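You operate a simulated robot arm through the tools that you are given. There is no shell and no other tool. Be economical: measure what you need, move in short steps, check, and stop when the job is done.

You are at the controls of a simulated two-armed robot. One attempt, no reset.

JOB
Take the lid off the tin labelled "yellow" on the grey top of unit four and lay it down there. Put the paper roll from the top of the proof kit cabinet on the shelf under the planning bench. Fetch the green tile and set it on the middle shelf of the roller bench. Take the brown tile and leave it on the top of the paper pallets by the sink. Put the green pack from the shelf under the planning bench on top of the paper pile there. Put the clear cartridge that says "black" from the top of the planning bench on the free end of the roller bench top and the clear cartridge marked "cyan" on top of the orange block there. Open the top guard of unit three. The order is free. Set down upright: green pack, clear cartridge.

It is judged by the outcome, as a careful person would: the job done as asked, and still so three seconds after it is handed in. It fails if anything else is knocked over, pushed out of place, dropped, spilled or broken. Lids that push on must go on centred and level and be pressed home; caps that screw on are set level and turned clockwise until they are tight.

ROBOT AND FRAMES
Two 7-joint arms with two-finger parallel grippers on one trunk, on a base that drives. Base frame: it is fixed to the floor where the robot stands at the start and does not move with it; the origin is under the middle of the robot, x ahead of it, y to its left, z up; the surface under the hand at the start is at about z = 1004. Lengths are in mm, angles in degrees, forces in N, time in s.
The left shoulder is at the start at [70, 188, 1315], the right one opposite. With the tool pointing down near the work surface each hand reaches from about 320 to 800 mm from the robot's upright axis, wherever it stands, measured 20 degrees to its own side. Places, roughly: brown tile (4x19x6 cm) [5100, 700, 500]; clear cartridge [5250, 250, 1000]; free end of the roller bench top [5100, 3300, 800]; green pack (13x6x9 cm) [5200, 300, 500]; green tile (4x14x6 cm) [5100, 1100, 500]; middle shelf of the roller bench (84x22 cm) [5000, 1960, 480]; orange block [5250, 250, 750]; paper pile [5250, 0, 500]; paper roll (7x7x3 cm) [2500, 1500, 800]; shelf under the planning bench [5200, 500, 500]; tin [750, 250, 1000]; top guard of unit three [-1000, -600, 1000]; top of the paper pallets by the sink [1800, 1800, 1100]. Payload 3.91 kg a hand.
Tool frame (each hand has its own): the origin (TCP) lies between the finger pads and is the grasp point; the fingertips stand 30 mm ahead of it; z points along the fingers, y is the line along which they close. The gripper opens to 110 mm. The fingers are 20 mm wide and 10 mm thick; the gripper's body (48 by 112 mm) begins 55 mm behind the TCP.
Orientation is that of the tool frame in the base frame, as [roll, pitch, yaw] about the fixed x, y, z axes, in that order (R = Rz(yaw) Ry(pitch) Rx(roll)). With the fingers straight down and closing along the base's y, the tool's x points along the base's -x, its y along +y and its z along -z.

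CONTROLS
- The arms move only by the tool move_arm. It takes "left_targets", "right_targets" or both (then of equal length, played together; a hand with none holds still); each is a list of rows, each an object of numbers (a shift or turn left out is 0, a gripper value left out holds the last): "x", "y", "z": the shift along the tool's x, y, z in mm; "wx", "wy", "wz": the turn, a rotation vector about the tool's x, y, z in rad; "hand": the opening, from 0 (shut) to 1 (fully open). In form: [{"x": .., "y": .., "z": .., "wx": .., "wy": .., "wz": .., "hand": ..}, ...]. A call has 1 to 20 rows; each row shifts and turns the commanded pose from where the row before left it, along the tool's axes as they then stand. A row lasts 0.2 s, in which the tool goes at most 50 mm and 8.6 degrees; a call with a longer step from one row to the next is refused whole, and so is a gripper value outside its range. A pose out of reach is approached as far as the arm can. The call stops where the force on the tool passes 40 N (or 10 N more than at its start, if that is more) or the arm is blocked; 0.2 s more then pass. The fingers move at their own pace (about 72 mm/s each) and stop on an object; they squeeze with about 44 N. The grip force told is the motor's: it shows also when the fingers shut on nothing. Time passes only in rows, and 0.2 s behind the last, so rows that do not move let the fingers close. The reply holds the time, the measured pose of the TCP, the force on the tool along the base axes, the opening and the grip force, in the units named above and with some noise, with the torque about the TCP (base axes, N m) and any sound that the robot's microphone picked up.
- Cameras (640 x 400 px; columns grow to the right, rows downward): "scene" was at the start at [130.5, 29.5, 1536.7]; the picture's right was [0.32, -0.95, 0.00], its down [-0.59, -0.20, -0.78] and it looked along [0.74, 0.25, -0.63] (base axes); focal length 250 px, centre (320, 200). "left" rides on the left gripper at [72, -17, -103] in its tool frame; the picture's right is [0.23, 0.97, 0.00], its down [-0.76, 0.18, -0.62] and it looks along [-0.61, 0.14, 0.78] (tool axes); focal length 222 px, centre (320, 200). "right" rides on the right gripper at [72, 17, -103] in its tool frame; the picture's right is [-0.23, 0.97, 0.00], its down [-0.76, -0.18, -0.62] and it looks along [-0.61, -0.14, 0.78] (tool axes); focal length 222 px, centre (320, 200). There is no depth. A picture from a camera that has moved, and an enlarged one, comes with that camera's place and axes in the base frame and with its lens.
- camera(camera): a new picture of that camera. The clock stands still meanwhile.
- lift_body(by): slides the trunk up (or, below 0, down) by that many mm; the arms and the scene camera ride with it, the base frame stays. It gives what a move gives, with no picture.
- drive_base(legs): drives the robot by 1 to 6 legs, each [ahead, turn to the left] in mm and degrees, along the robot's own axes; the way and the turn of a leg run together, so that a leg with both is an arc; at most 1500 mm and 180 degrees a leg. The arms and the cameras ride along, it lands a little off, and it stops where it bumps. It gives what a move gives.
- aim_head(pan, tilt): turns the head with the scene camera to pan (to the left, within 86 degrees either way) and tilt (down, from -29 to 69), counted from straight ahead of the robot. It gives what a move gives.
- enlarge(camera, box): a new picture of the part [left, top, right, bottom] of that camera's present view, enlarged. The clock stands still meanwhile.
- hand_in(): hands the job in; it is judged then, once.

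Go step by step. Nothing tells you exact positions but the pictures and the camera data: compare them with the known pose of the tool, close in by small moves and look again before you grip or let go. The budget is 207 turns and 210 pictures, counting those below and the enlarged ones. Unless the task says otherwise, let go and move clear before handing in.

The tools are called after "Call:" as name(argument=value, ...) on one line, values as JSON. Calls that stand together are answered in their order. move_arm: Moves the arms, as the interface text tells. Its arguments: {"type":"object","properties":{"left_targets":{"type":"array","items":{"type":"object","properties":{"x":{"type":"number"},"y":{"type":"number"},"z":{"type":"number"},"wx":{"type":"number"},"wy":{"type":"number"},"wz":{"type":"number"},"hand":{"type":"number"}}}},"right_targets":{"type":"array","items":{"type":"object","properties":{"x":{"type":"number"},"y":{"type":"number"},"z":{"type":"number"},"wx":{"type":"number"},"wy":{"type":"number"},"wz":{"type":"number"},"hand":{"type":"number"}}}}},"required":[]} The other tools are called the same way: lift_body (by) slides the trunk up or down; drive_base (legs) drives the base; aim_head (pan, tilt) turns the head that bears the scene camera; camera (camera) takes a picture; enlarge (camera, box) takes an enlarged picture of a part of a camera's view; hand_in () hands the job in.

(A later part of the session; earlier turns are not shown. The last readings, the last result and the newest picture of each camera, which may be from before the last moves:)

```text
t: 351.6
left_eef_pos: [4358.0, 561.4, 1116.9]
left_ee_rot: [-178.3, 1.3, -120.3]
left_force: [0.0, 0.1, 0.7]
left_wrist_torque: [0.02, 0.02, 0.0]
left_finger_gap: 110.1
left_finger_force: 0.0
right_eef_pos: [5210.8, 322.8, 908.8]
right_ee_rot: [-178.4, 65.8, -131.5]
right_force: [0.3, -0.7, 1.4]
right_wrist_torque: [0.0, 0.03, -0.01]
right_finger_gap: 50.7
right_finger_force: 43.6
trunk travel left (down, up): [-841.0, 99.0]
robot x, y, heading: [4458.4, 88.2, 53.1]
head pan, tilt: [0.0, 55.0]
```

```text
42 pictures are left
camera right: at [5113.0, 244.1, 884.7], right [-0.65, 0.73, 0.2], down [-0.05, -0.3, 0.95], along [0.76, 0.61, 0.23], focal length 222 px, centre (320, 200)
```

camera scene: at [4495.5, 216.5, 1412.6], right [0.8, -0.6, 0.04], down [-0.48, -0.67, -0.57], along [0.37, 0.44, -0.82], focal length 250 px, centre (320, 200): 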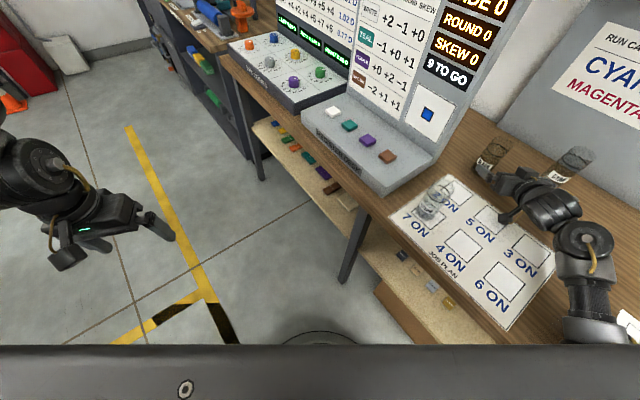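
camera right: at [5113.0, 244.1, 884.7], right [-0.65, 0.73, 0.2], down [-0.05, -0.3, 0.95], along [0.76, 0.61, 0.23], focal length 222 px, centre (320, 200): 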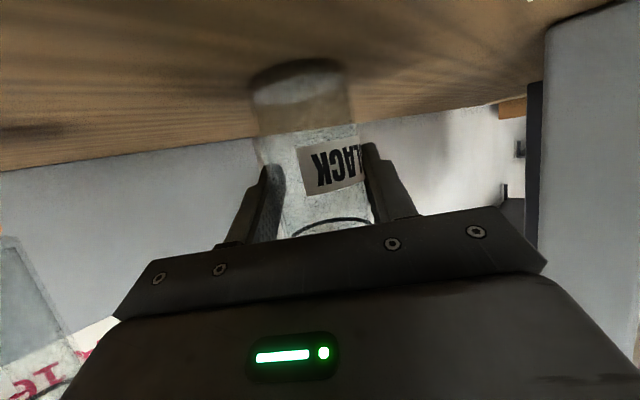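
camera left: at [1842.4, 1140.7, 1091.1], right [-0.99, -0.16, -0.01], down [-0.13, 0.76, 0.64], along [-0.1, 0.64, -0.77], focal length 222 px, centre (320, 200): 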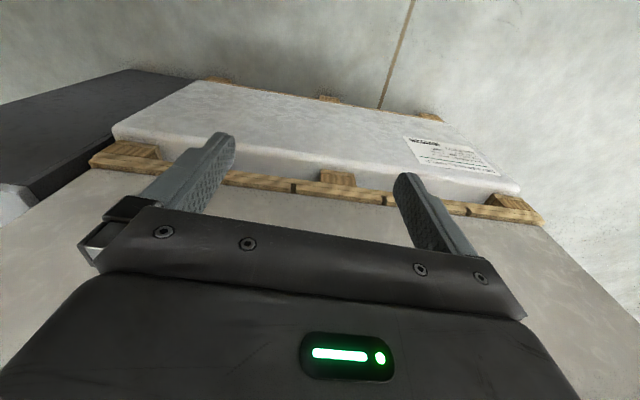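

BLACK gripped. Lift, retract, back off and drive along the aisle toward the roller bench.

Call:
move_arm(right_targets=[{"x": -40, "z": -18, "hand": 0.2}, {"x": -40, "z": -18}, {"x": -20, "z": -9}, {"z": -36, "x": 16}, {"z": -36, "x": 16}, {"z": -36, "x": 16}, {"z": -36, "x": 16}, {"z": -36, "x": 16}])

Call:
drive_base(legs=[[-250, 0], [0, 37], [1300, 0], [1300, 0], [0, -40]])

Call:
aim_head(pan=0, tilt=30)

Call:
camera(camera="scene")

```text
t: 353.4
left_eef_pos: [4355.8, 561.2, 1116.2]
left_ee_rot: [-178.4, 1.3, -120.3]
left_force: [0.4, -0.3, 0.8]
left_wrist_torque: [-0.01, 0.0, -0.04]
left_finger_gap: 109.9
left_finger_force: 0.1
right_eef_pos: [5077.4, 175.0, 1022.1]
right_ee_rot: [-178.5, 65.7, -131.5]
right_force: [-0.1, 0.2, -0.7]
right_wrist_torque: [0.01, 0.0, -0.03]
right_finger_gap: 50.9
right_finger_force: 44.0
trunk travel left (down, up): [-841.0, 99.0]
robot x, y, heading: [4464.0, 88.9, 53.3]
head pan, tilt: [0.0, 55.0]
```

```text
t: 371.3
left_eef_pos: [4186.1, 3000.7, 1114.4]
left_ee_rot: [-178.2, 1.4, -122.5]
left_force: [-0.5, -0.2, -1.0]
left_wrist_torque: [-0.04, -0.02, -0.04]
left_finger_gap: 110.0
left_finger_force: 0.1
right_eef_pos: [4890.3, 2587.0, 1021.6]
right_ee_rot: [-178.2, 65.6, -133.5]
right_force: [-0.4, -0.8, -1.8]
right_wrist_torque: [-0.02, 0.0, -0.04]
right_finger_gap: 50.9
right_finger_force: 43.4
trunk travel left (down, up): [-841.0, 99.0]
robot x, y, heading: [4272.4, 2522.4, 50.7]
head pan, tilt: [0.0, 55.0]
```

```text
t: 372.2
left_eef_pos: [4188.3, 2998.8, 1114.9]
left_ee_rot: [-178.1, 1.5, -122.4]
left_force: [0.2, 0.0, 0.1]
left_wrist_torque: [0.03, -0.02, 0.02]
left_finger_gap: 110.1
left_finger_force: 0.0
right_eef_pos: [4892.1, 2584.7, 1020.7]
right_ee_rot: [-178.5, 65.6, -133.7]
right_force: [0.8, 0.0, -1.7]
right_wrist_torque: [0.03, -0.02, -0.01]
right_finger_gap: 50.9
right_finger_force: 44.2
trunk travel left (down, up): [-841.0, 99.0]
robot x, y, heading: [4269.9, 2517.8, 50.9]
head pan, tilt: [0.0, 30.0]
```

```text
41 pictures are left
camera scene: at [4359.8, 2630.1, 1565.9], right [0.78, -0.63, 0.0], down [-0.32, -0.39, -0.87], along [0.55, 0.67, -0.5], focal length 250 px, centre (320, 200)
```

scene: 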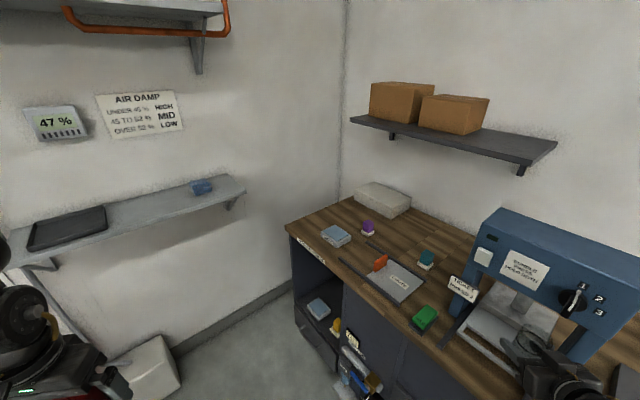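

I'm at the roller bench's left end. Enlarge to find its free area.

Call:
enlarge(camera="scene", box=[270, 170, 470, 340])

Call:
aim_head(pan=-45, tilt=30)

Call:
camera(camera="scene")

```text
2.35 times, centred on (370, 255) of scene
camera zoom: at [4359.8, 2630.1, 1565.9], right [0.78, -0.63, 0.0], down [-0.32, -0.39, -0.87], along [0.55, 0.67, -0.5], focal length 588 px, centre (202, 71)
```

zoom: 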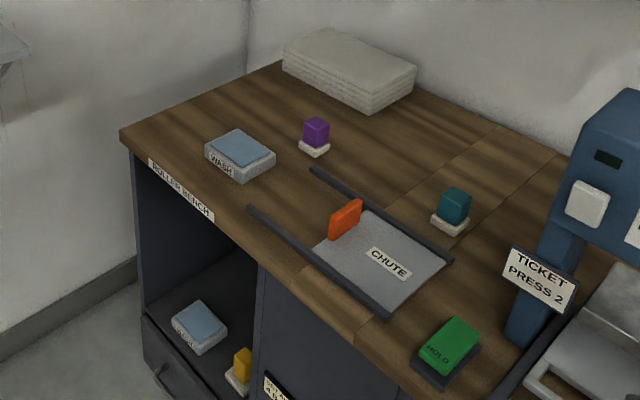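

```text
t: 373.3
left_eef_pos: [4187.2, 2999.5, 1115.8]
left_ee_rot: [-178.2, 1.5, -122.4]
left_force: [0.3, -0.2, -1.2]
left_wrist_torque: [0.02, -0.01, 0.05]
left_finger_gap: 109.9
left_finger_force: 0.0
right_eef_pos: [4890.1, 2585.2, 1020.7]
right_ee_rot: [-178.5, 65.6, -133.9]
right_force: [-0.6, -0.2, -1.1]
right_wrist_torque: [0.0, 0.0, 0.01]
right_finger_gap: 51.0
right_finger_force: 44.4
trunk travel left (down, up): [-841.0, 99.0]
robot x, y, heading: [4271.2, 2517.3, 51.0]
head pan, tilt: [-45.0, 30.0]
```

```text
39 pictures are left
camera scene: at [4392.5, 2569.6, 1566.0], right [0.1, -0.99, 0.0], down [-0.5, -0.05, -0.87], along [0.86, 0.09, -0.5], focal length 250 px, centre (320, 200)
```

scene: 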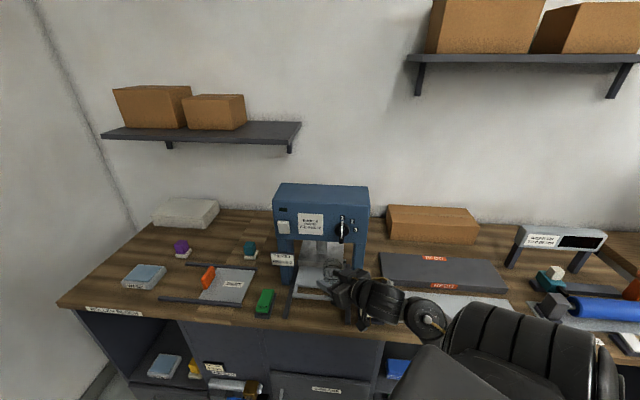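

The clear spot is at the left end behind the "wash" block, near [5185,3380]. Drive to about [4451,2997] heading ~51°.

Call:
drive_base(legs=[[0, 18], [513, 0], [0, -18]])

Call:
aim_head(pan=-20, tilt=40)

Call:
camera(camera="scene")

```text
t: 378.3
left_eef_pos: [4364.3, 3472.2, 1116.2]
left_ee_rot: [-178.1, 1.7, -121.9]
left_force: [0.8, 0.4, 0.1]
left_wrist_torque: [-0.01, -0.01, -0.02]
left_finger_gap: 109.9
left_finger_force: 0.1
right_eef_pos: [5071.8, 3062.1, 1021.0]
right_ee_rot: [-178.4, 65.7, -133.3]
right_force: [-0.1, -0.5, -1.4]
right_wrist_torque: [0.01, 0.0, 0.03]
right_finger_gap: 50.8
right_finger_force: 44.0
trunk travel left (down, up): [-841.0, 99.0]
robot x, y, heading: [4454.3, 2992.3, 51.2]
head pan, tilt: [-45.0, 30.0]
```

```text
t: 379.1
left_eef_pos: [4365.9, 3471.7, 1115.5]
left_ee_rot: [-178.1, 1.7, -121.8]
left_force: [-0.1, 0.7, -1.2]
left_wrist_torque: [0.03, -0.01, 0.03]
left_finger_gap: 109.9
left_finger_force: 0.1
right_eef_pos: [5073.0, 3062.7, 1021.3]
right_ee_rot: [-178.5, 65.5, -133.4]
right_force: [0.1, 0.4, -1.4]
right_wrist_torque: [-0.01, 0.01, 0.0]
right_finger_gap: 51.0
right_finger_force: 43.8
trunk travel left (down, up): [-841.0, 99.0]
robot x, y, heading: [4450.7, 2992.3, 51.5]
head pan, tilt: [-20.0, 40.0]
```

```text
38 pictures are left
camera scene: at [4555.9, 3078.0, 1550.6], right [0.52, -0.85, 0.0], down [-0.55, -0.33, -0.77], along [0.65, 0.4, -0.64], focal length 250 px, centre (320, 200)
```

scene: 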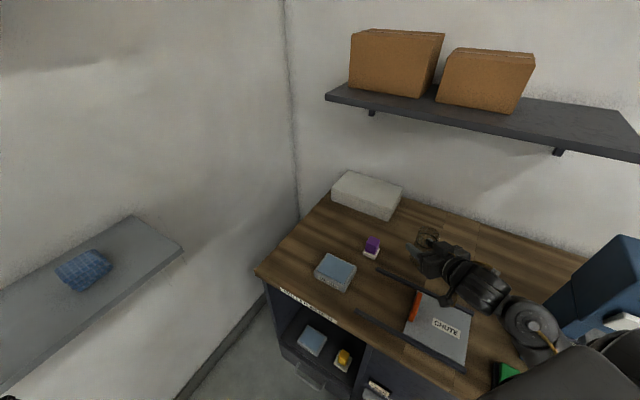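

Bench top z≈850. Target spot ≈[5175,3385]. Move the cartridge there at height and check.

Call:
move_arm(right_targets=[{"y": 36.7}, {"y": 36.7}, {"y": 36.7}, {"y": 36.7}, {"z": 35.8, "x": -16}, {"z": 35.8, "x": -16}, {"z": 35.8, "x": -16}, {"z": 35.8, "x": -16}, {"z": 35.8, "x": -16}, {"z": 35.8, "x": -16}, {"z": 35.8, "x": -16}, {"z": 35.8, "x": -16}])

Call:
camera(camera="scene")

Call:
camera(camera="right")

```text
t: 381.8
left_eef_pos: [4366.2, 3473.2, 1115.8]
left_ee_rot: [-178.1, 1.7, -121.8]
left_force: [0.0, 0.5, -0.4]
left_wrist_torque: [0.01, 0.02, 0.02]
left_finger_gap: 110.2
left_finger_force: 0.0
right_eef_pos: [5191.8, 3390.5, 1017.4]
right_ee_rot: [-178.4, 65.5, -133.3]
right_force: [-0.2, 0.3, -2.6]
right_wrist_torque: [0.0, -0.01, 0.01]
right_finger_gap: 50.9
right_finger_force: 43.8
trunk travel left (down, up): [-841.0, 99.0]
robot x, y, heading: [4452.6, 2994.3, 51.3]
head pan, tilt: [-20.0, 40.0]
```

```text
37 pictures are left
camera scene: at [4557.0, 3079.4, 1550.4], right [0.52, -0.85, 0.0], down [-0.55, -0.34, -0.77], along [0.65, 0.4, -0.64], focal length 250 px, centre (320, 200)
```

scene: 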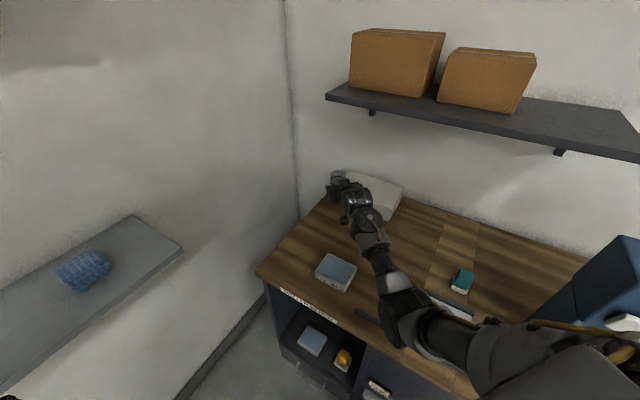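

```text
36 pictures are left
camera right: at [5089.6, 3314.3, 993.7], right [-0.63, 0.75, 0.2], down [-0.06, -0.3, 0.95], along [0.78, 0.59, 0.23], focal length 222 px, centre (320, 200)
```

right: 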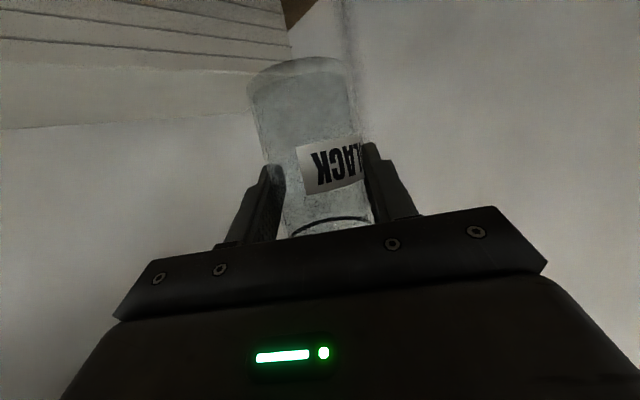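

Clear of the paper stack; pull back 15 mm for margin and lower ~95 mm, then in small steps.

Call:
move_arm(right_targets=[{"z": -13.7, "x": 6}, {"x": 29, "z": 13}, {"x": 29, "z": 13}, {"x": 27, "z": 12}, {"x": 4.5, "z": 2}, {"x": 2.7, "z": 1.3}, {"x": 2.7, "z": 1.3}])

Call:
camera(camera="right")

```text
t: 383.4
left_eef_pos: [4365.7, 3472.0, 1116.8]
left_ee_rot: [-178.1, 1.8, -121.8]
left_force: [0.4, 0.5, 0.2]
left_wrist_torque: [0.02, 0.02, 0.01]
left_finger_gap: 110.1
left_finger_force: 0.1
right_eef_pos: [5178.3, 3378.0, 915.0]
right_ee_rot: [-178.4, 65.6, -133.3]
right_force: [0.1, 0.3, -2.0]
right_wrist_torque: [-0.02, -0.01, -0.03]
right_finger_gap: 50.9
right_finger_force: 44.2
trunk travel left (down, up): [-841.0, 99.0]
robot x, y, heading: [4451.3, 2992.1, 51.2]
head pan, tilt: [-20.0, 40.0]
```

```text
35 pictures are left
camera right: at [5076.7, 3302.7, 889.8], right [-0.63, 0.75, 0.2], down [-0.06, -0.3, 0.95], along [0.78, 0.59, 0.23], focal length 222 px, centre (320, 200)
```

right: 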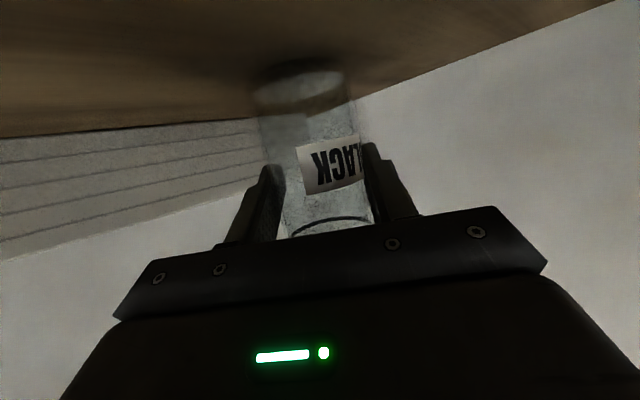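

Close to the surface with room around. Continue in fine steps to contact.

Call:
move_arm(right_targets=[{"x": 2.3, "z": 1}, {"x": 1.8, "z": 0.8}, {"x": 1.8, "z": 0.8}, {"x": 1.4, "z": 0.6}, {"x": 1.4, "z": 0.6}])

```text
t: 384.6
left_eef_pos: [4363.2, 3470.9, 1114.7]
left_ee_rot: [-178.1, 1.7, -121.9]
left_force: [0.3, -0.7, 1.2]
left_wrist_torque: [-0.01, -0.03, 0.02]
left_finger_gap: 110.1
left_finger_force: 0.0
right_eef_pos: [5176.6, 3376.8, 909.5]
right_ee_rot: [-178.4, 66.1, -133.3]
right_force: [5.1, 0.5, 17.2]
right_wrist_torque: [0.13, 0.15, -0.03]
right_finger_gap: 51.2
right_finger_force: 43.8
trunk travel left (down, up): [-841.0, 99.0]
robot x, y, heading: [4448.1, 2992.8, 51.1]
head pan, tilt: [-20.0, 40.0]
```

Standing on the bench. Ease, release, retreat.

Call:
move_arm(right_targets=[{"x": -1, "z": -0.4}, {"hand": 0.55}, {"hand": 0.7}, {"hand": 0.7}, {"z": -18, "x": 7}, {"z": -36, "x": 14}, {"z": -36, "x": 12}, {"z": -36, "x": 10}, {"z": -36, "x": 10}, {"z": -36, "x": 10}])

Call:
camera(camera="right")

```text
t: 386.0
left_eef_pos: [4368.1, 3473.7, 1115.8]
left_ee_rot: [-178.1, 1.6, -121.7]
left_force: [-0.2, -0.6, 0.6]
left_wrist_torque: [0.03, 0.0, 0.02]
left_finger_gap: 109.9
left_finger_force: 0.0
right_eef_pos: [5150.1, 3332.7, 917.7]
right_ee_rot: [-177.5, 67.1, -133.3]
right_force: [30.1, 13.2, -14.8]
right_wrist_torque: [1.54, -3.25, 0.76]
right_finger_gap: 76.6
right_finger_force: 0.0
trunk travel left (down, up): [-841.0, 99.0]
robot x, y, heading: [4455.5, 2994.9, 51.4]
head pan, tilt: [-20.0, 40.0]
stopped in row 7 (right hand): the force on the tool passed its limit at 97 N (the readings are from after the stop); the commanded pose is now the measured one
```

```text
34 pictures are left
camera right: at [5048.5, 3257.6, 889.5], right [-0.62, 0.76, 0.19], down [-0.09, -0.31, 0.95], along [0.78, 0.57, 0.26], focal length 222 px, centre (320, 200)
```

right: 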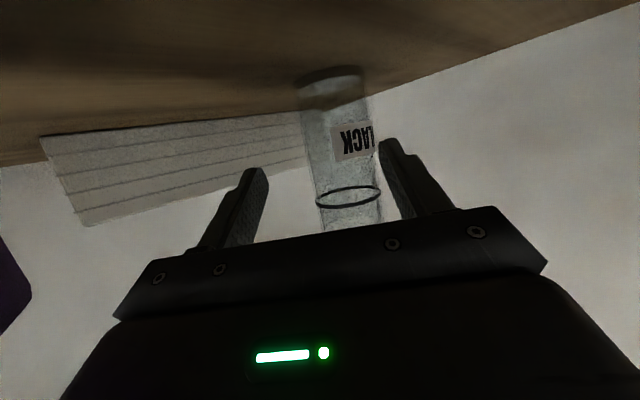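

The camera bracket touched something (the wash block) while retreating. Raise straight up and inspect.

Call:
move_arm(right_targets=[{"x": -36, "z": -16}, {"x": -36, "z": -16}, {"x": -36, "z": -16}, {"x": -36, "z": -16}])

Call:
enlarge(camera="scene", box=[250, 170, 470, 330])

```text
t: 387.0
left_eef_pos: [4364.3, 3472.1, 1115.4]
left_ee_rot: [-178.1, 1.6, -121.6]
left_force: [-0.7, 0.5, 0.0]
left_wrist_torque: [0.01, -0.01, -0.02]
left_finger_gap: 110.3
left_finger_force: 0.1
right_eef_pos: [5139.7, 3335.5, 1075.2]
right_ee_rot: [-177.7, 67.0, -133.4]
right_force: [-0.5, 0.4, -0.4]
right_wrist_torque: [0.02, -0.07, -0.02]
right_finger_gap: 76.9
right_finger_force: 0.1
trunk travel left (down, up): [-841.0, 99.0]
robot x, y, heading: [4452.4, 2989.4, 51.5]
head pan, tilt: [-20.0, 40.0]
```

```text
2.50 times, centred on (360, 250) of scene
camera zoom: at [4555.9, 3079.0, 1550.5], right [0.52, -0.85, 0.0], down [-0.55, -0.34, -0.77], along [0.65, 0.4, -0.64], focal length 625 px, centre (220, 75)
```

zoom: 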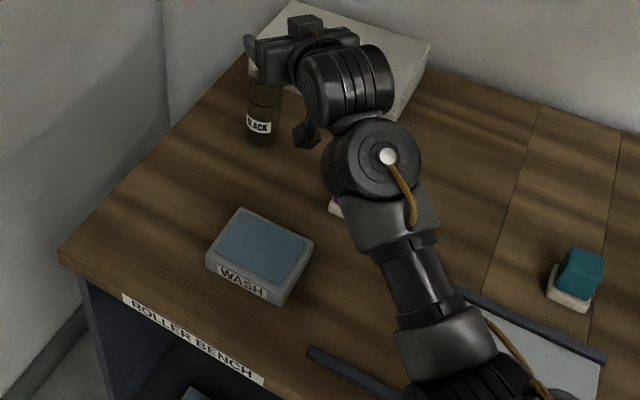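

BLACK stands and the wash block looks unmoved. Retract further and check the purple piece.

Call:
move_arm(right_targets=[{"z": -36, "x": 16}, {"z": -36, "x": 16}, {"z": -36, "x": 16}, {"z": -36, "x": 16}, {"z": -36, "x": 16}, {"z": -36, "x": 16}, {"y": -36}, {"y": -36}, {"y": -36}])

Call:
enlarge(camera="scene", box=[250, 170, 470, 330])

```text
t: 389.0
left_eef_pos: [4362.4, 3472.9, 1116.9]
left_ee_rot: [-178.0, 1.7, -121.7]
left_force: [-0.1, 0.4, 0.1]
left_wrist_torque: [-0.01, -0.03, -0.02]
left_finger_gap: 110.1
left_finger_force: 0.0
right_eef_pos: [5047.0, 3091.7, 1073.8]
right_ee_rot: [-177.7, 67.1, -133.3]
right_force: [-1.0, -0.1, -0.2]
right_wrist_torque: [0.01, 0.0, 0.0]
right_finger_gap: 76.8
right_finger_force: 0.0
trunk travel left (down, up): [-841.0, 99.0]
robot x, y, heading: [4454.8, 2991.0, 51.1]
head pan, tilt: [-20.0, 40.0]
```

```text
2.50 times, centred on (360, 250) of scene
camera zoom: at [4553.8, 3078.1, 1550.7], right [0.52, -0.85, 0.0], down [-0.55, -0.34, -0.77], along [0.65, 0.4, -0.64], focal length 625 px, centre (220, 75)
```

zoom: 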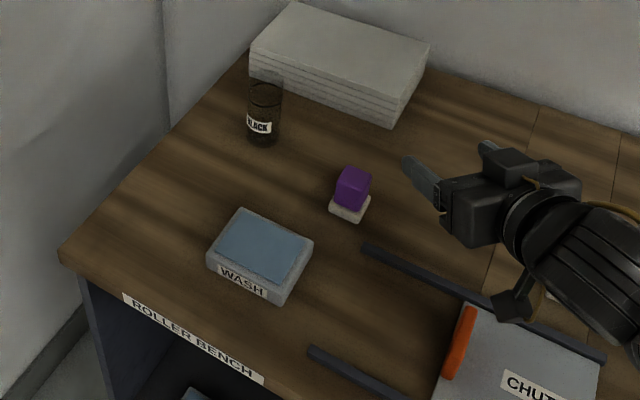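

Everything there is undisturbed. Now the green tile on the planning bench's shelf: back off, drive to y≈1500, face the bench and lower the trunk.

Call:
drive_base(legs=[[-250, 0], [0, -141], [1297, 0], [0, 90]])

Call:
lift_body(by=-525)

Call:
aim_head(pan=-20, tilt=30)

Call:
camera(camera="scene")

Call:
camera(camera="right")

```text
t: 406.8
left_eef_pos: [4616.3, 1839.0, 1116.3]
left_ee_rot: [-178.1, 1.7, -172.0]
left_force: [-0.1, -0.1, -0.1]
left_wrist_torque: [0.0, 0.02, 0.02]
left_finger_gap: 109.8
left_finger_force: 0.1
right_eef_pos: [4756.5, 1070.0, 1071.8]
right_ee_rot: [-177.8, 67.1, 176.0]
right_force: [-0.3, 0.3, 0.1]
right_wrist_torque: [0.01, 0.01, -0.01]
right_finger_gap: 77.0
right_finger_force: 0.1
trunk travel left (down, up): [-841.0, 99.0]
robot x, y, heading: [4306.3, 1465.0, 1.0]
head pan, tilt: [-20.0, 40.0]
```

```text
refused: -525 is not a number from -400 to 400
```

```text
t: 407.5
left_eef_pos: [4617.1, 1841.4, 1114.4]
left_ee_rot: [-178.1, 1.9, -172.0]
left_force: [0.3, 0.0, -0.1]
left_wrist_torque: [0.01, -0.01, 0.0]
left_finger_gap: 110.1
left_finger_force: 0.0
right_eef_pos: [4757.3, 1070.2, 1072.9]
right_ee_rot: [-177.7, 67.1, 176.1]
right_force: [-0.6, -0.1, -0.4]
right_wrist_torque: [-0.02, 0.01, 0.0]
right_finger_gap: 77.2
right_finger_force: 0.1
trunk travel left (down, up): [-841.0, 99.0]
robot x, y, heading: [4302.7, 1466.9, 0.8]
head pan, tilt: [-20.0, 30.0]
```

```text
31 pictures are left
camera scene: at [4437.2, 1439.6, 1565.9], right [-0.33, -0.94, 0.0], down [-0.47, 0.16, -0.87], along [0.82, -0.28, -0.5], focal length 250 px, centre (320, 200)
```

scene: 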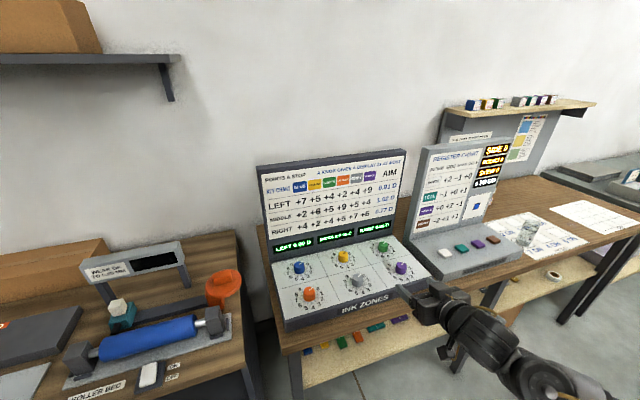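

```text
30 pictures are left
camera right: at [4634.1, 1099.7, 1044.9], right [0.19, 0.96, 0.19], down [-0.29, -0.13, 0.95], along [0.94, -0.24, 0.26], focal length 222 px, centre (320, 200)
```

right: 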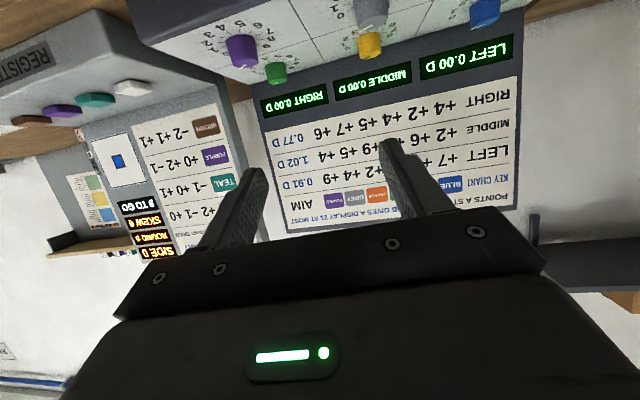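

Lower the trunk in two steps and look with the hand camera.

Call:
lift_body(by=-265)

Call:
lift_body(by=-262)

Call:
camera(camera="scene")

```text
t: 410.2
left_eef_pos: [4616.3, 1841.1, 851.3]
left_ee_rot: [-178.0, 1.8, -172.2]
left_force: [0.2, -0.3, -0.5]
left_wrist_torque: [0.02, -0.02, 0.03]
left_finger_gap: 109.9
left_finger_force: 0.1
right_eef_pos: [4756.6, 1069.8, 808.8]
right_ee_rot: [-177.7, 67.1, 176.1]
right_force: [0.5, 0.1, 0.1]
right_wrist_torque: [-0.01, -0.01, -0.02]
right_finger_gap: 77.2
right_finger_force: 0.0
trunk travel left (down, up): [-576.0, 364.0]
robot x, y, heading: [4304.3, 1466.7, 1.0]
head pan, tilt: [-20.0, 30.0]
```

```text
t: 412.9
left_eef_pos: [4615.4, 1841.2, 588.4]
left_ee_rot: [-178.1, 1.9, -172.1]
left_force: [0.0, 0.7, -0.6]
left_wrist_torque: [0.01, -0.01, 0.01]
left_finger_gap: 110.1
left_finger_force: 0.2
right_eef_pos: [4757.1, 1070.1, 546.3]
right_ee_rot: [-177.8, 67.1, 176.3]
right_force: [0.5, 0.4, 0.4]
right_wrist_torque: [-0.03, 0.02, -0.01]
right_finger_gap: 77.0
right_finger_force: 0.1
trunk travel left (down, up): [-314.0, 626.0]
robot x, y, heading: [4302.8, 1469.5, 1.1]
head pan, tilt: [-20.0, 30.0]
```

```text
29 pictures are left
camera scene: at [4437.2, 1440.3, 1039.0], right [-0.33, -0.94, 0.0], down [-0.47, 0.16, -0.87], along [0.82, -0.28, -0.5], focal length 250 px, centre (320, 200)
```

scene: 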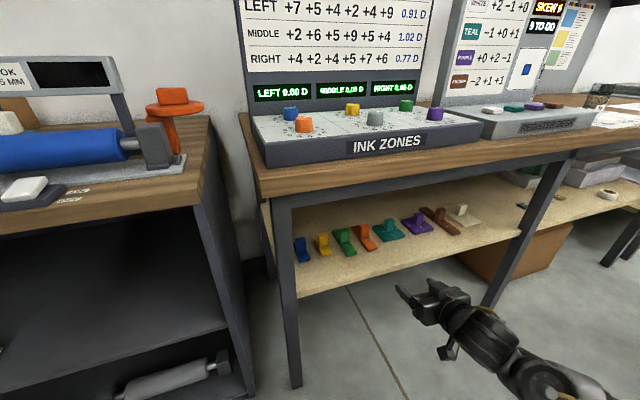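

Green tile: knob at about [5050,1150], neighbours 72 mm either side. Tilt the hand to 50°, open to ~60 mm, align to y=1150, and drive in 190 mm.

Call:
move_arm(right_targets=[{"wy": 0.14, "hand": 0.56}, {"wy": 0.14}, {"y": 41}, {"y": 41}, {"z": 6, "x": 7.5}])

Call:
drive_base(legs=[[190, 0]])

Call:
camera(camera="right")

```text
t: 414.1
left_eef_pos: [4617.1, 1841.2, 588.9]
left_ee_rot: [-178.1, 1.8, -172.1]
left_force: [-0.1, -0.9, -0.1]
left_wrist_torque: [-0.01, 0.01, -0.03]
left_finger_gap: 110.1
left_finger_force: 0.2
right_eef_pos: [4766.5, 1162.1, 531.6]
right_ee_rot: [-179.4, 57.3, 175.7]
right_force: [-0.3, 0.6, 0.1]
right_wrist_torque: [0.01, 0.02, 0.01]
right_finger_gap: 61.6
right_finger_force: 0.0
right hand out of reach, approached as far as the arm can: row 2
trunk travel left (down, up): [-314.0, 626.0]
robot x, y, heading: [4303.1, 1470.8, 1.0]
head pan, tilt: [-20.0, 30.0]
```

```text
t: 415.6
left_eef_pos: [4802.7, 1841.6, 588.1]
left_ee_rot: [-178.0, 1.8, -172.4]
left_force: [0.3, -0.4, -0.7]
left_wrist_torque: [0.0, 0.0, -0.04]
left_finger_gap: 109.9
left_finger_force: 0.1
right_eef_pos: [4949.6, 1162.2, 533.6]
right_ee_rot: [-179.7, 57.3, 175.4]
right_force: [0.1, -0.9, -0.4]
right_wrist_torque: [0.0, -0.03, -0.01]
right_finger_gap: 61.7
right_finger_force: 0.0
trunk travel left (down, up): [-314.0, 626.0]
robot x, y, heading: [4489.7, 1472.6, 0.8]
head pan, tilt: [-20.0, 30.0]
```

```text
28 pictures are left
camera right: at [4823.3, 1190.4, 526.9], right [0.21, 0.96, 0.19], down [-0.13, -0.16, 0.98], along [0.97, -0.23, 0.09], focal length 222 px, centre (320, 200)
```

right: 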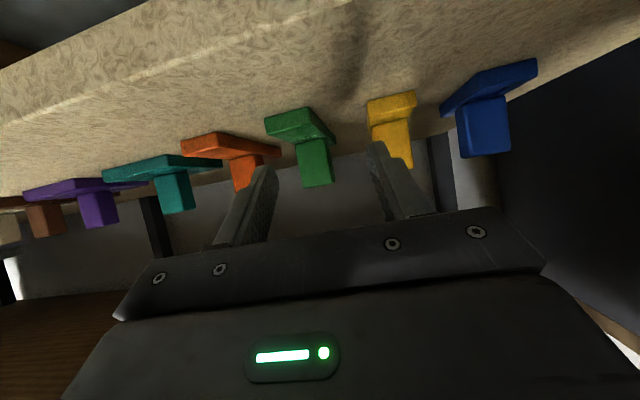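

The green knob is centred between the fingers. Shift 4 mm right, lower 7 mm, advance 75 mm and look once more.

Call:
move_arm(right_targets=[{"y": -4, "z": 4, "x": 6}, {"z": 21, "x": -13.5}, {"z": 21, "x": -13.5}, {"z": 21, "x": -13.5}])

Call:
camera(camera="right")

```text
t: 416.5
left_eef_pos: [4803.0, 1842.2, 589.7]
left_ee_rot: [-178.1, 1.9, -172.4]
left_force: [-0.5, 0.0, 0.5]
left_wrist_torque: [0.04, 0.01, 0.03]
left_finger_gap: 110.1
left_finger_force: 0.0
right_eef_pos: [4984.8, 1171.3, 512.9]
right_ee_rot: [177.5, 56.0, 174.6]
right_force: [-1.5, 3.9, 19.6]
right_wrist_torque: [-0.53, -0.26, 0.01]
right_finger_gap: 59.8
right_finger_force: 0.1
right hand out of reach, approached as far as the arm can: row 3
trunk travel left (down, up): [-314.0, 626.0]
robot x, y, heading: [4487.2, 1466.4, 0.4]
head pan, tilt: [-20.0, 30.0]
stopped in row 4 (right hand): the force on the tool passed its limit at 77 N (the readings are from after the stop); the commanded pose is now the measured one
```

```text
27 pictures are left
camera right: at [4857.9, 1196.2, 510.9], right [0.18, 0.96, 0.21], down [-0.1, -0.2, 0.98], along [0.98, -0.2, 0.06], focal length 222 px, centre (320, 200)
```

right: 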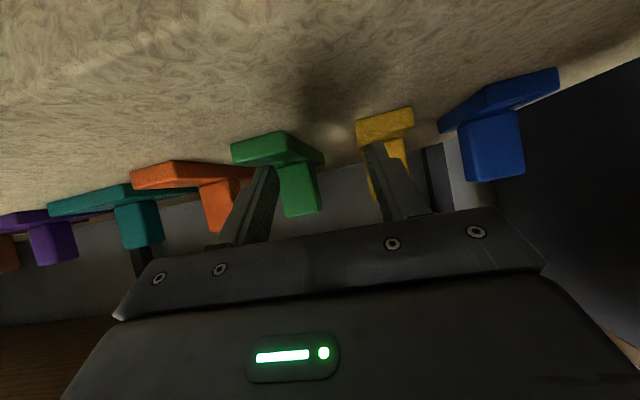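

The arm ran into its folded-in limit and pressed down. Back the base off 150 mm, then extend the arm before driving in again.

Call:
drive_base(legs=[[-160, 0]])

Call:
move_arm(right_targets=[{"x": -17, "z": -12}, {"z": 24, "x": -16}, {"z": 24, "x": -16}, {"z": 24, "x": -16}, {"z": 24, "x": -16}, {"y": -14}, {"wz": 0.05}])

Call:
camera(camera="right")

```text
t: 417.9
left_eef_pos: [4640.1, 1841.2, 588.0]
left_ee_rot: [-178.1, 1.9, -172.4]
left_force: [-0.2, -0.6, -0.1]
left_wrist_torque: [0.02, 0.02, -0.01]
left_finger_gap: 110.0
left_finger_force: 0.0
right_eef_pos: [4821.8, 1167.6, 509.1]
right_ee_rot: [177.9, 55.6, 174.7]
right_force: [-0.6, 0.6, -0.1]
right_wrist_torque: [-0.03, -0.01, 0.0]
right_finger_gap: 61.5
right_finger_force: 0.0
trunk travel left (down, up): [-314.0, 626.0]
robot x, y, heading: [4327.4, 1466.1, 0.6]
head pan, tilt: [-20.0, 30.0]
```

```text
t: 419.5
left_eef_pos: [4641.7, 1839.9, 588.6]
left_ee_rot: [-178.0, 1.9, -172.4]
left_force: [0.5, 0.1, -0.3]
left_wrist_torque: [0.0, 0.01, -0.02]
left_finger_gap: 110.1
left_finger_force: 0.0
right_eef_pos: [4911.8, 1171.0, 515.0]
right_ee_rot: [173.8, 55.8, 169.6]
right_force: [7.5, 0.9, 18.5]
right_wrist_torque: [-0.64, -0.42, 0.31]
right_finger_gap: 60.1
right_finger_force: 0.1
right hand out of reach, approached as far as the arm can: row 1, 2, 3
trunk travel left (down, up): [-314.0, 626.0]
robot x, y, heading: [4328.1, 1470.6, 0.9]
head pan, tilt: [-20.0, 30.0]
```

```text
26 pictures are left
camera right: at [4785.8, 1199.7, 513.1], right [0.21, 0.94, 0.25], down [-0.11, -0.23, 0.97], along [0.97, -0.23, 0.05], focal length 222 px, centre (320, 200)
```

right: 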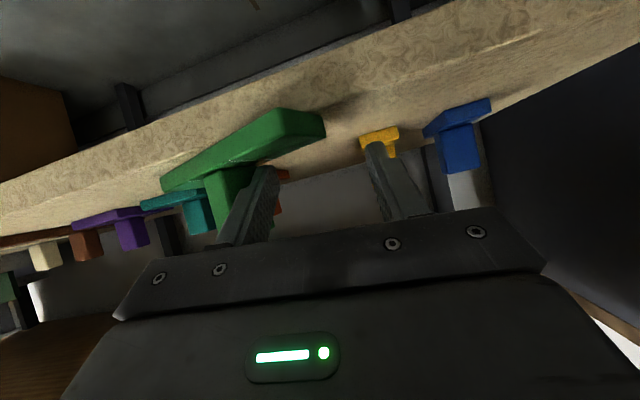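

The green tile has been dragged toward the shelf's front edge and turned. Lift off with the trunk (no dragging), back away, and view it.

Call:
lift_body(by=45)

Call:
drive_base(legs=[[-110, 0]])

Call:
enlarge(camera="scene", box=[260, 180, 500, 330])

```text
t: 420.4
left_eef_pos: [4641.4, 1839.4, 633.4]
left_ee_rot: [-178.1, 1.9, -172.4]
left_force: [-0.3, 0.4, -0.7]
left_wrist_torque: [-0.02, -0.02, 0.01]
left_finger_gap: 109.9
left_finger_force: 0.1
right_eef_pos: [4911.2, 1168.6, 556.1]
right_ee_rot: [173.9, 55.4, 169.8]
right_force: [0.2, 0.1, -0.3]
right_wrist_torque: [-0.01, 0.0, 0.04]
right_finger_gap: 61.5
right_finger_force: 0.0
trunk travel left (down, up): [-359.0, 581.0]
robot x, y, heading: [4324.4, 1466.3, 0.4]
head pan, tilt: [-20.0, 30.0]
```

```text
t: 421.6
left_eef_pos: [4532.5, 1837.3, 633.5]
left_ee_rot: [-178.0, 1.9, -172.7]
left_force: [0.1, -0.1, 0.0]
left_wrist_torque: [0.0, 0.0, 0.01]
left_finger_gap: 109.9
left_finger_force: 0.0
right_eef_pos: [4797.7, 1167.6, 557.2]
right_ee_rot: [173.8, 55.4, 169.6]
right_force: [0.3, -1.1, 0.8]
right_wrist_torque: [-0.02, 0.02, 0.0]
right_finger_gap: 61.6
right_finger_force: 0.1
trunk travel left (down, up): [-359.0, 581.0]
robot x, y, heading: [4213.9, 1465.4, 0.3]
head pan, tilt: [-20.0, 30.0]
```

```text
2.67 times, centred on (380, 255) of scene
camera zoom: at [4348.1, 1438.9, 1084.2], right [-0.34, -0.94, 0.0], down [-0.47, 0.17, -0.87], along [0.82, -0.29, -0.5], focal length 667 px, centre (160, 53)
```

zoom: 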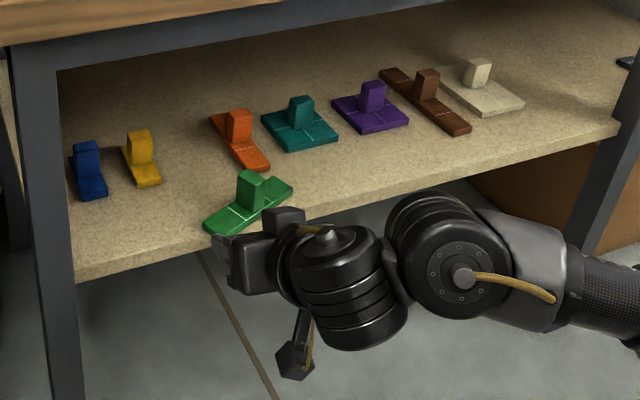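

Clear view: the green tile lies on the shelf near the front edge, knob at about [4926,1115], strip along y. Align to y≈1115, level the hand, lower to z≈532.

Call:
move_arm(right_targets=[{"y": -26, "wz": -0.03, "hand": 0.75}, {"y": -26, "wz": -0.03}, {"z": 14, "x": 20.6}])

Call:
camera(camera="right")

```text
t: 422.4
left_eef_pos: [4532.2, 1837.3, 633.7]
left_ee_rot: [-178.1, 1.8, -172.7]
left_force: [0.5, -0.5, 0.0]
left_wrist_torque: [0.03, -0.01, 0.0]
left_finger_gap: 109.9
left_finger_force: 0.1
right_eef_pos: [4793.7, 1115.4, 528.3]
right_ee_rot: [178.7, 55.5, 175.7]
right_force: [0.2, -0.7, 0.8]
right_wrist_torque: [0.03, 0.0, 0.01]
right_finger_gap: 82.3
right_finger_force: 0.1
trunk travel left (down, up): [-359.0, 581.0]
robot x, y, heading: [4213.7, 1465.9, 0.4]
head pan, tilt: [-20.0, 30.0]
```

```text
24 pictures are left
camera right: at [4666.8, 1140.9, 526.0], right [0.19, 0.96, 0.2], down [-0.1, -0.18, 0.98], along [0.98, -0.2, 0.06], focal length 222 px, centre (320, 200)
```

right: 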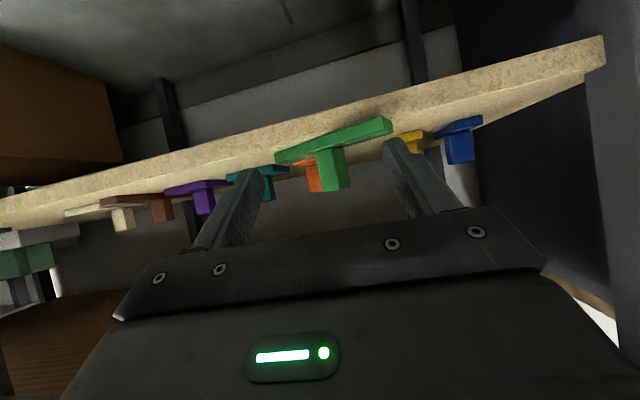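

Shift 6 mm left, drive ahead 115 mm, then close on the knob.

Call:
move_arm(right_targets=[{"y": 6}])

Call:
drive_base(legs=[[118, 0]])

Call:
camera(camera="right")

```text
t: 422.8
left_eef_pos: [4532.6, 1838.6, 633.5]
left_ee_rot: [-178.0, 1.8, -172.8]
left_force: [0.0, 0.1, 0.3]
left_wrist_torque: [-0.02, 0.01, 0.01]
left_finger_gap: 110.2
left_finger_force: 0.0
right_eef_pos: [4795.0, 1121.1, 527.7]
right_ee_rot: [178.8, 55.6, 175.6]
right_force: [-0.3, 0.0, -0.2]
right_wrist_torque: [0.01, 0.02, 0.04]
right_finger_gap: 82.3
right_finger_force: 0.1
trunk travel left (down, up): [-359.0, 581.0]
robot x, y, heading: [4213.3, 1468.9, 0.2]
head pan, tilt: [-20.0, 30.0]
```

```text
t: 424.1
left_eef_pos: [4652.5, 1837.8, 633.2]
left_ee_rot: [-178.1, 1.8, -172.5]
left_force: [0.0, -0.4, -0.5]
left_wrist_torque: [0.0, 0.03, 0.0]
left_finger_gap: 109.9
left_finger_force: 0.2
right_eef_pos: [4915.7, 1123.2, 527.7]
right_ee_rot: [178.9, 55.5, 175.5]
right_force: [0.4, 0.4, -0.2]
right_wrist_torque: [0.0, -0.01, -0.01]
right_finger_gap: 82.5
right_finger_force: 0.0
trunk travel left (down, up): [-359.0, 581.0]
robot x, y, heading: [4333.9, 1467.2, 0.1]
head pan, tilt: [-20.0, 30.0]
```

```text
23 pictures are left
camera right: at [4788.6, 1148.0, 525.9], right [0.19, 0.96, 0.2], down [-0.09, -0.18, 0.98], along [0.98, -0.2, 0.06], focal length 222 px, centre (320, 200)
```

right: 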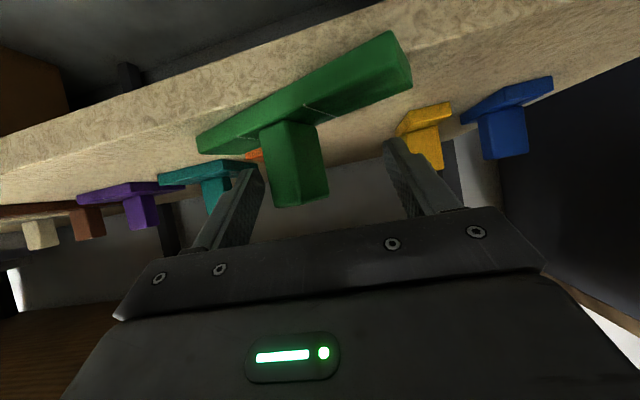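

Shift 14 mm right and close.

Call:
move_arm(right_targets=[{"y": -14}, {"z": 5, "x": -3}, {"hand": 0.1}, {"hand": 0.1}, {"hand": 0.1}, {"hand": 0.1}, {"hand": 0.1}])

Call:
lift_body(by=45)

Call:
camera(camera="right")

```text
t: 425.6
left_eef_pos: [4651.3, 1838.8, 633.3]
left_ee_rot: [-178.1, 1.8, -172.6]
left_force: [1.0, -0.1, -0.3]
left_wrist_torque: [0.01, -0.06, 0.01]
left_finger_gap: 110.1
left_finger_force: 0.1
right_eef_pos: [4919.9, 1108.3, 526.0]
right_ee_rot: [178.7, 55.6, 175.6]
right_force: [0.7, 0.8, 1.8]
right_wrist_torque: [-0.19, 0.09, -0.04]
right_finger_gap: 21.3
right_finger_force: 43.7
trunk travel left (down, up): [-359.0, 581.0]
robot x, y, heading: [4335.4, 1467.6, 0.1]
head pan, tilt: [-20.0, 30.0]
```

```text
t: 426.5
left_eef_pos: [4652.2, 1838.5, 678.5]
left_ee_rot: [-178.1, 1.8, -172.7]
left_force: [1.2, 0.6, 0.1]
left_wrist_torque: [0.04, -0.01, -0.02]
left_finger_gap: 109.9
left_finger_force: 0.1
right_eef_pos: [4920.1, 1108.2, 571.7]
right_ee_rot: [178.8, 55.6, 175.6]
right_force: [-0.2, -1.0, -1.0]
right_wrist_torque: [0.01, -0.01, -0.02]
right_finger_gap: 21.4
right_finger_force: 44.1
trunk travel left (down, up): [-404.0, 536.0]
robot x, y, heading: [4333.2, 1468.9, 0.6]
head pan, tilt: [-20.0, 30.0]
```

```text
22 pictures are left
camera right: at [4792.8, 1133.0, 569.4], right [0.19, 0.96, 0.2], down [-0.09, -0.18, 0.98], along [0.98, -0.2, 0.06], focal length 222 px, centre (320, 200)
```

right: 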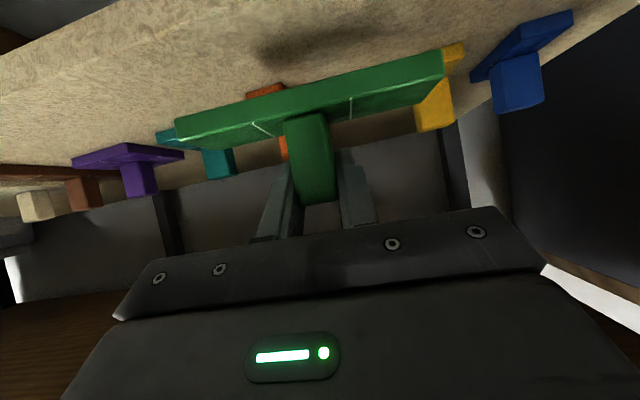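

The green tile is held by its knob. Back off, move along to the roller bench (y≈2210), and look at its middle shelf.

Call:
drive_base(legs=[[-255, 0], [0, 90], [742, 0], [0, -90]])

Call:
camera(camera="scene")

```text
t: 439.5
left_eef_pos: [4382.2, 2570.8, 679.6]
left_ee_rot: [-178.1, 2.0, -171.2]
left_force: [-0.8, -0.3, 0.9]
left_wrist_torque: [0.03, 0.02, -0.01]
left_finger_gap: 110.3
left_finger_force: 0.0
right_eef_pos: [4662.6, 1845.5, 571.5]
right_ee_rot: [178.5, 55.6, 176.7]
right_force: [-0.2, -0.9, -0.6]
right_wrist_torque: [-0.01, -0.01, 0.01]
right_finger_gap: 21.2
right_finger_force: 43.9
trunk travel left (down, up): [-404.0, 536.0]
robot x, y, heading: [4071.1, 2196.5, 1.3]
head pan, tilt: [-20.0, 30.0]
```

```text
21 pictures are left
camera scene: at [4206.3, 2166.7, 1129.0], right [-0.32, -0.95, 0.0], down [-0.47, 0.16, -0.87], along [0.82, -0.27, -0.5], focal length 250 px, centre (320, 200)
```

scene: 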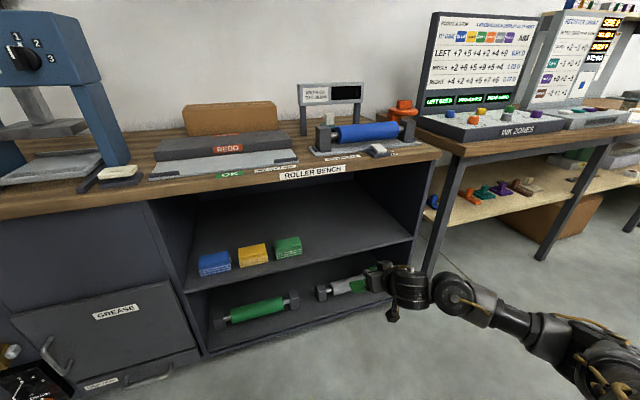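

The middle shelf has free space on its right half. Drive ahead 290 mm so the tile is over the shelf, then lower.

Call:
drive_base(legs=[[290, 0]])

Call:
camera(camera="right")

```text
t: 441.5
left_eef_pos: [4664.5, 2581.5, 678.7]
left_ee_rot: [-178.1, 1.9, -170.8]
left_force: [-0.1, -0.4, 0.5]
left_wrist_torque: [0.02, 0.0, -0.01]
left_finger_gap: 110.1
left_finger_force: 0.0
right_eef_pos: [4951.9, 1860.2, 571.1]
right_ee_rot: [178.8, 55.4, 177.3]
right_force: [0.5, -1.1, -0.6]
right_wrist_torque: [0.0, -0.02, 0.03]
right_finger_gap: 21.3
right_finger_force: 44.2
trunk travel left (down, up): [-404.0, 536.0]
robot x, y, heading: [4356.3, 2200.3, 1.8]
head pan, tilt: [-20.0, 30.0]
```

```text
20 pictures are left
camera right: at [4823.9, 1881.2, 569.2], right [0.16, 0.97, 0.2], down [-0.09, -0.19, 0.98], along [0.98, -0.17, 0.06], focal length 222 px, centre (320, 200)
```

right: 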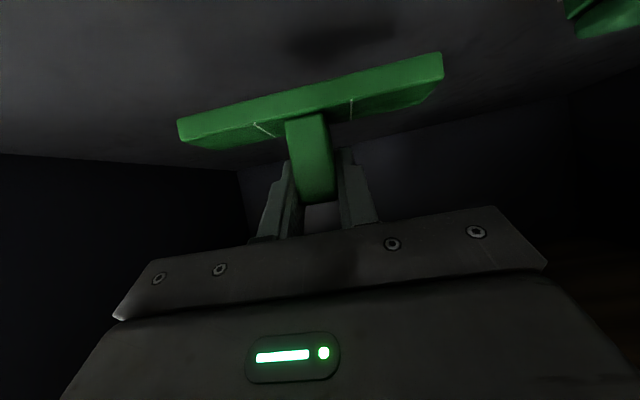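

Over the shelf with clear space. Lower with the trunk, then fine arm steps to contact.

Call:
lift_body(by=-34)

Call:
move_arm(right_targets=[{"x": 1.6, "z": 1.1}, {"x": 1.6, "z": 1.1}, {"x": 1.6, "z": 1.1}, {"x": 1.6, "z": 1.1}, {"x": 1.6, "z": 1.1}])

```text
t: 442.3
left_eef_pos: [4664.0, 2583.2, 644.3]
left_ee_rot: [-178.1, 2.1, -170.8]
left_force: [-0.3, 0.2, -0.4]
left_wrist_torque: [0.03, 0.01, 0.0]
left_finger_gap: 109.8
left_finger_force: 0.0
right_eef_pos: [4950.7, 1859.7, 538.4]
right_ee_rot: [178.8, 55.5, 177.2]
right_force: [0.5, 0.3, -0.5]
right_wrist_torque: [-0.02, -0.03, 0.01]
right_finger_gap: 21.5
right_finger_force: 44.1
trunk travel left (down, up): [-370.0, 570.0]
robot x, y, heading: [4355.5, 2204.7, 1.9]
head pan, tilt: [-20.0, 30.0]
```

```text
t: 443.5
left_eef_pos: [4664.0, 2580.4, 644.1]
left_ee_rot: [-178.1, 2.0, -170.9]
left_force: [0.6, 0.0, -0.4]
left_wrist_torque: [-0.01, -0.01, 0.03]
left_finger_gap: 109.8
left_finger_force: 0.1
right_eef_pos: [4950.4, 1859.8, 527.6]
right_ee_rot: [178.7, 55.5, 177.3]
right_force: [-0.3, 0.8, -0.2]
right_wrist_torque: [-0.02, -0.01, -0.01]
right_finger_gap: 21.4
right_finger_force: 44.1
trunk travel left (down, up): [-370.0, 570.0]
robot x, y, heading: [4357.1, 2203.7, 1.9]
head pan, tilt: [-20.0, 30.0]
```

Call:
move_arm(right_targets=[{"x": 1.6, "z": 1.1}, {"x": 1.6, "z": 1.1}, {"x": 1.6, "z": 1.1}, {"x": 1.6, "z": 1.1}, {"x": 1.6, "z": 1.1}, {"x": 1.6, "z": 1.1}])

Call:
camera(camera="right")

```text
t: 444.9
left_eef_pos: [4661.6, 2583.9, 645.1]
left_ee_rot: [-177.9, 2.1, -170.8]
left_force: [-0.3, -0.3, 0.4]
left_wrist_torque: [0.01, 0.03, 0.02]
left_finger_gap: 110.1
left_finger_force: 0.1
right_eef_pos: [4952.1, 1860.9, 520.4]
right_ee_rot: [178.7, 56.1, 177.1]
right_force: [-1.7, 0.0, 26.7]
right_wrist_torque: [-0.45, 0.49, -0.03]
right_finger_gap: 21.2
right_finger_force: 43.3
trunk travel left (down, up): [-370.0, 570.0]
robot x, y, heading: [4357.6, 2203.7, 2.0]
head pan, tilt: [-20.0, 30.0]
```

```text
19 pictures are left
camera right: at [4824.1, 1882.3, 518.5], right [0.16, 0.97, 0.2], down [-0.1, -0.19, 0.98], along [0.98, -0.17, 0.07], focal length 222 px, centre (320, 200)
```

right: 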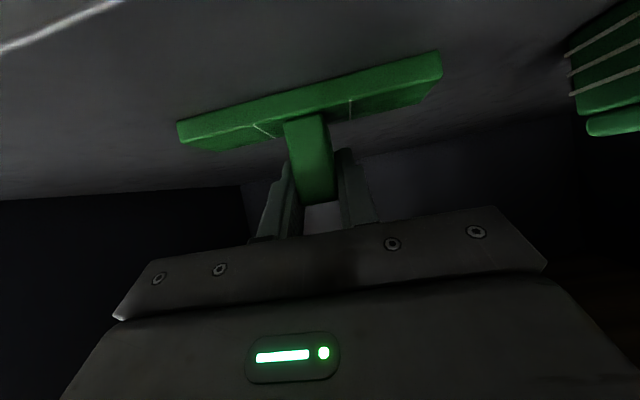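

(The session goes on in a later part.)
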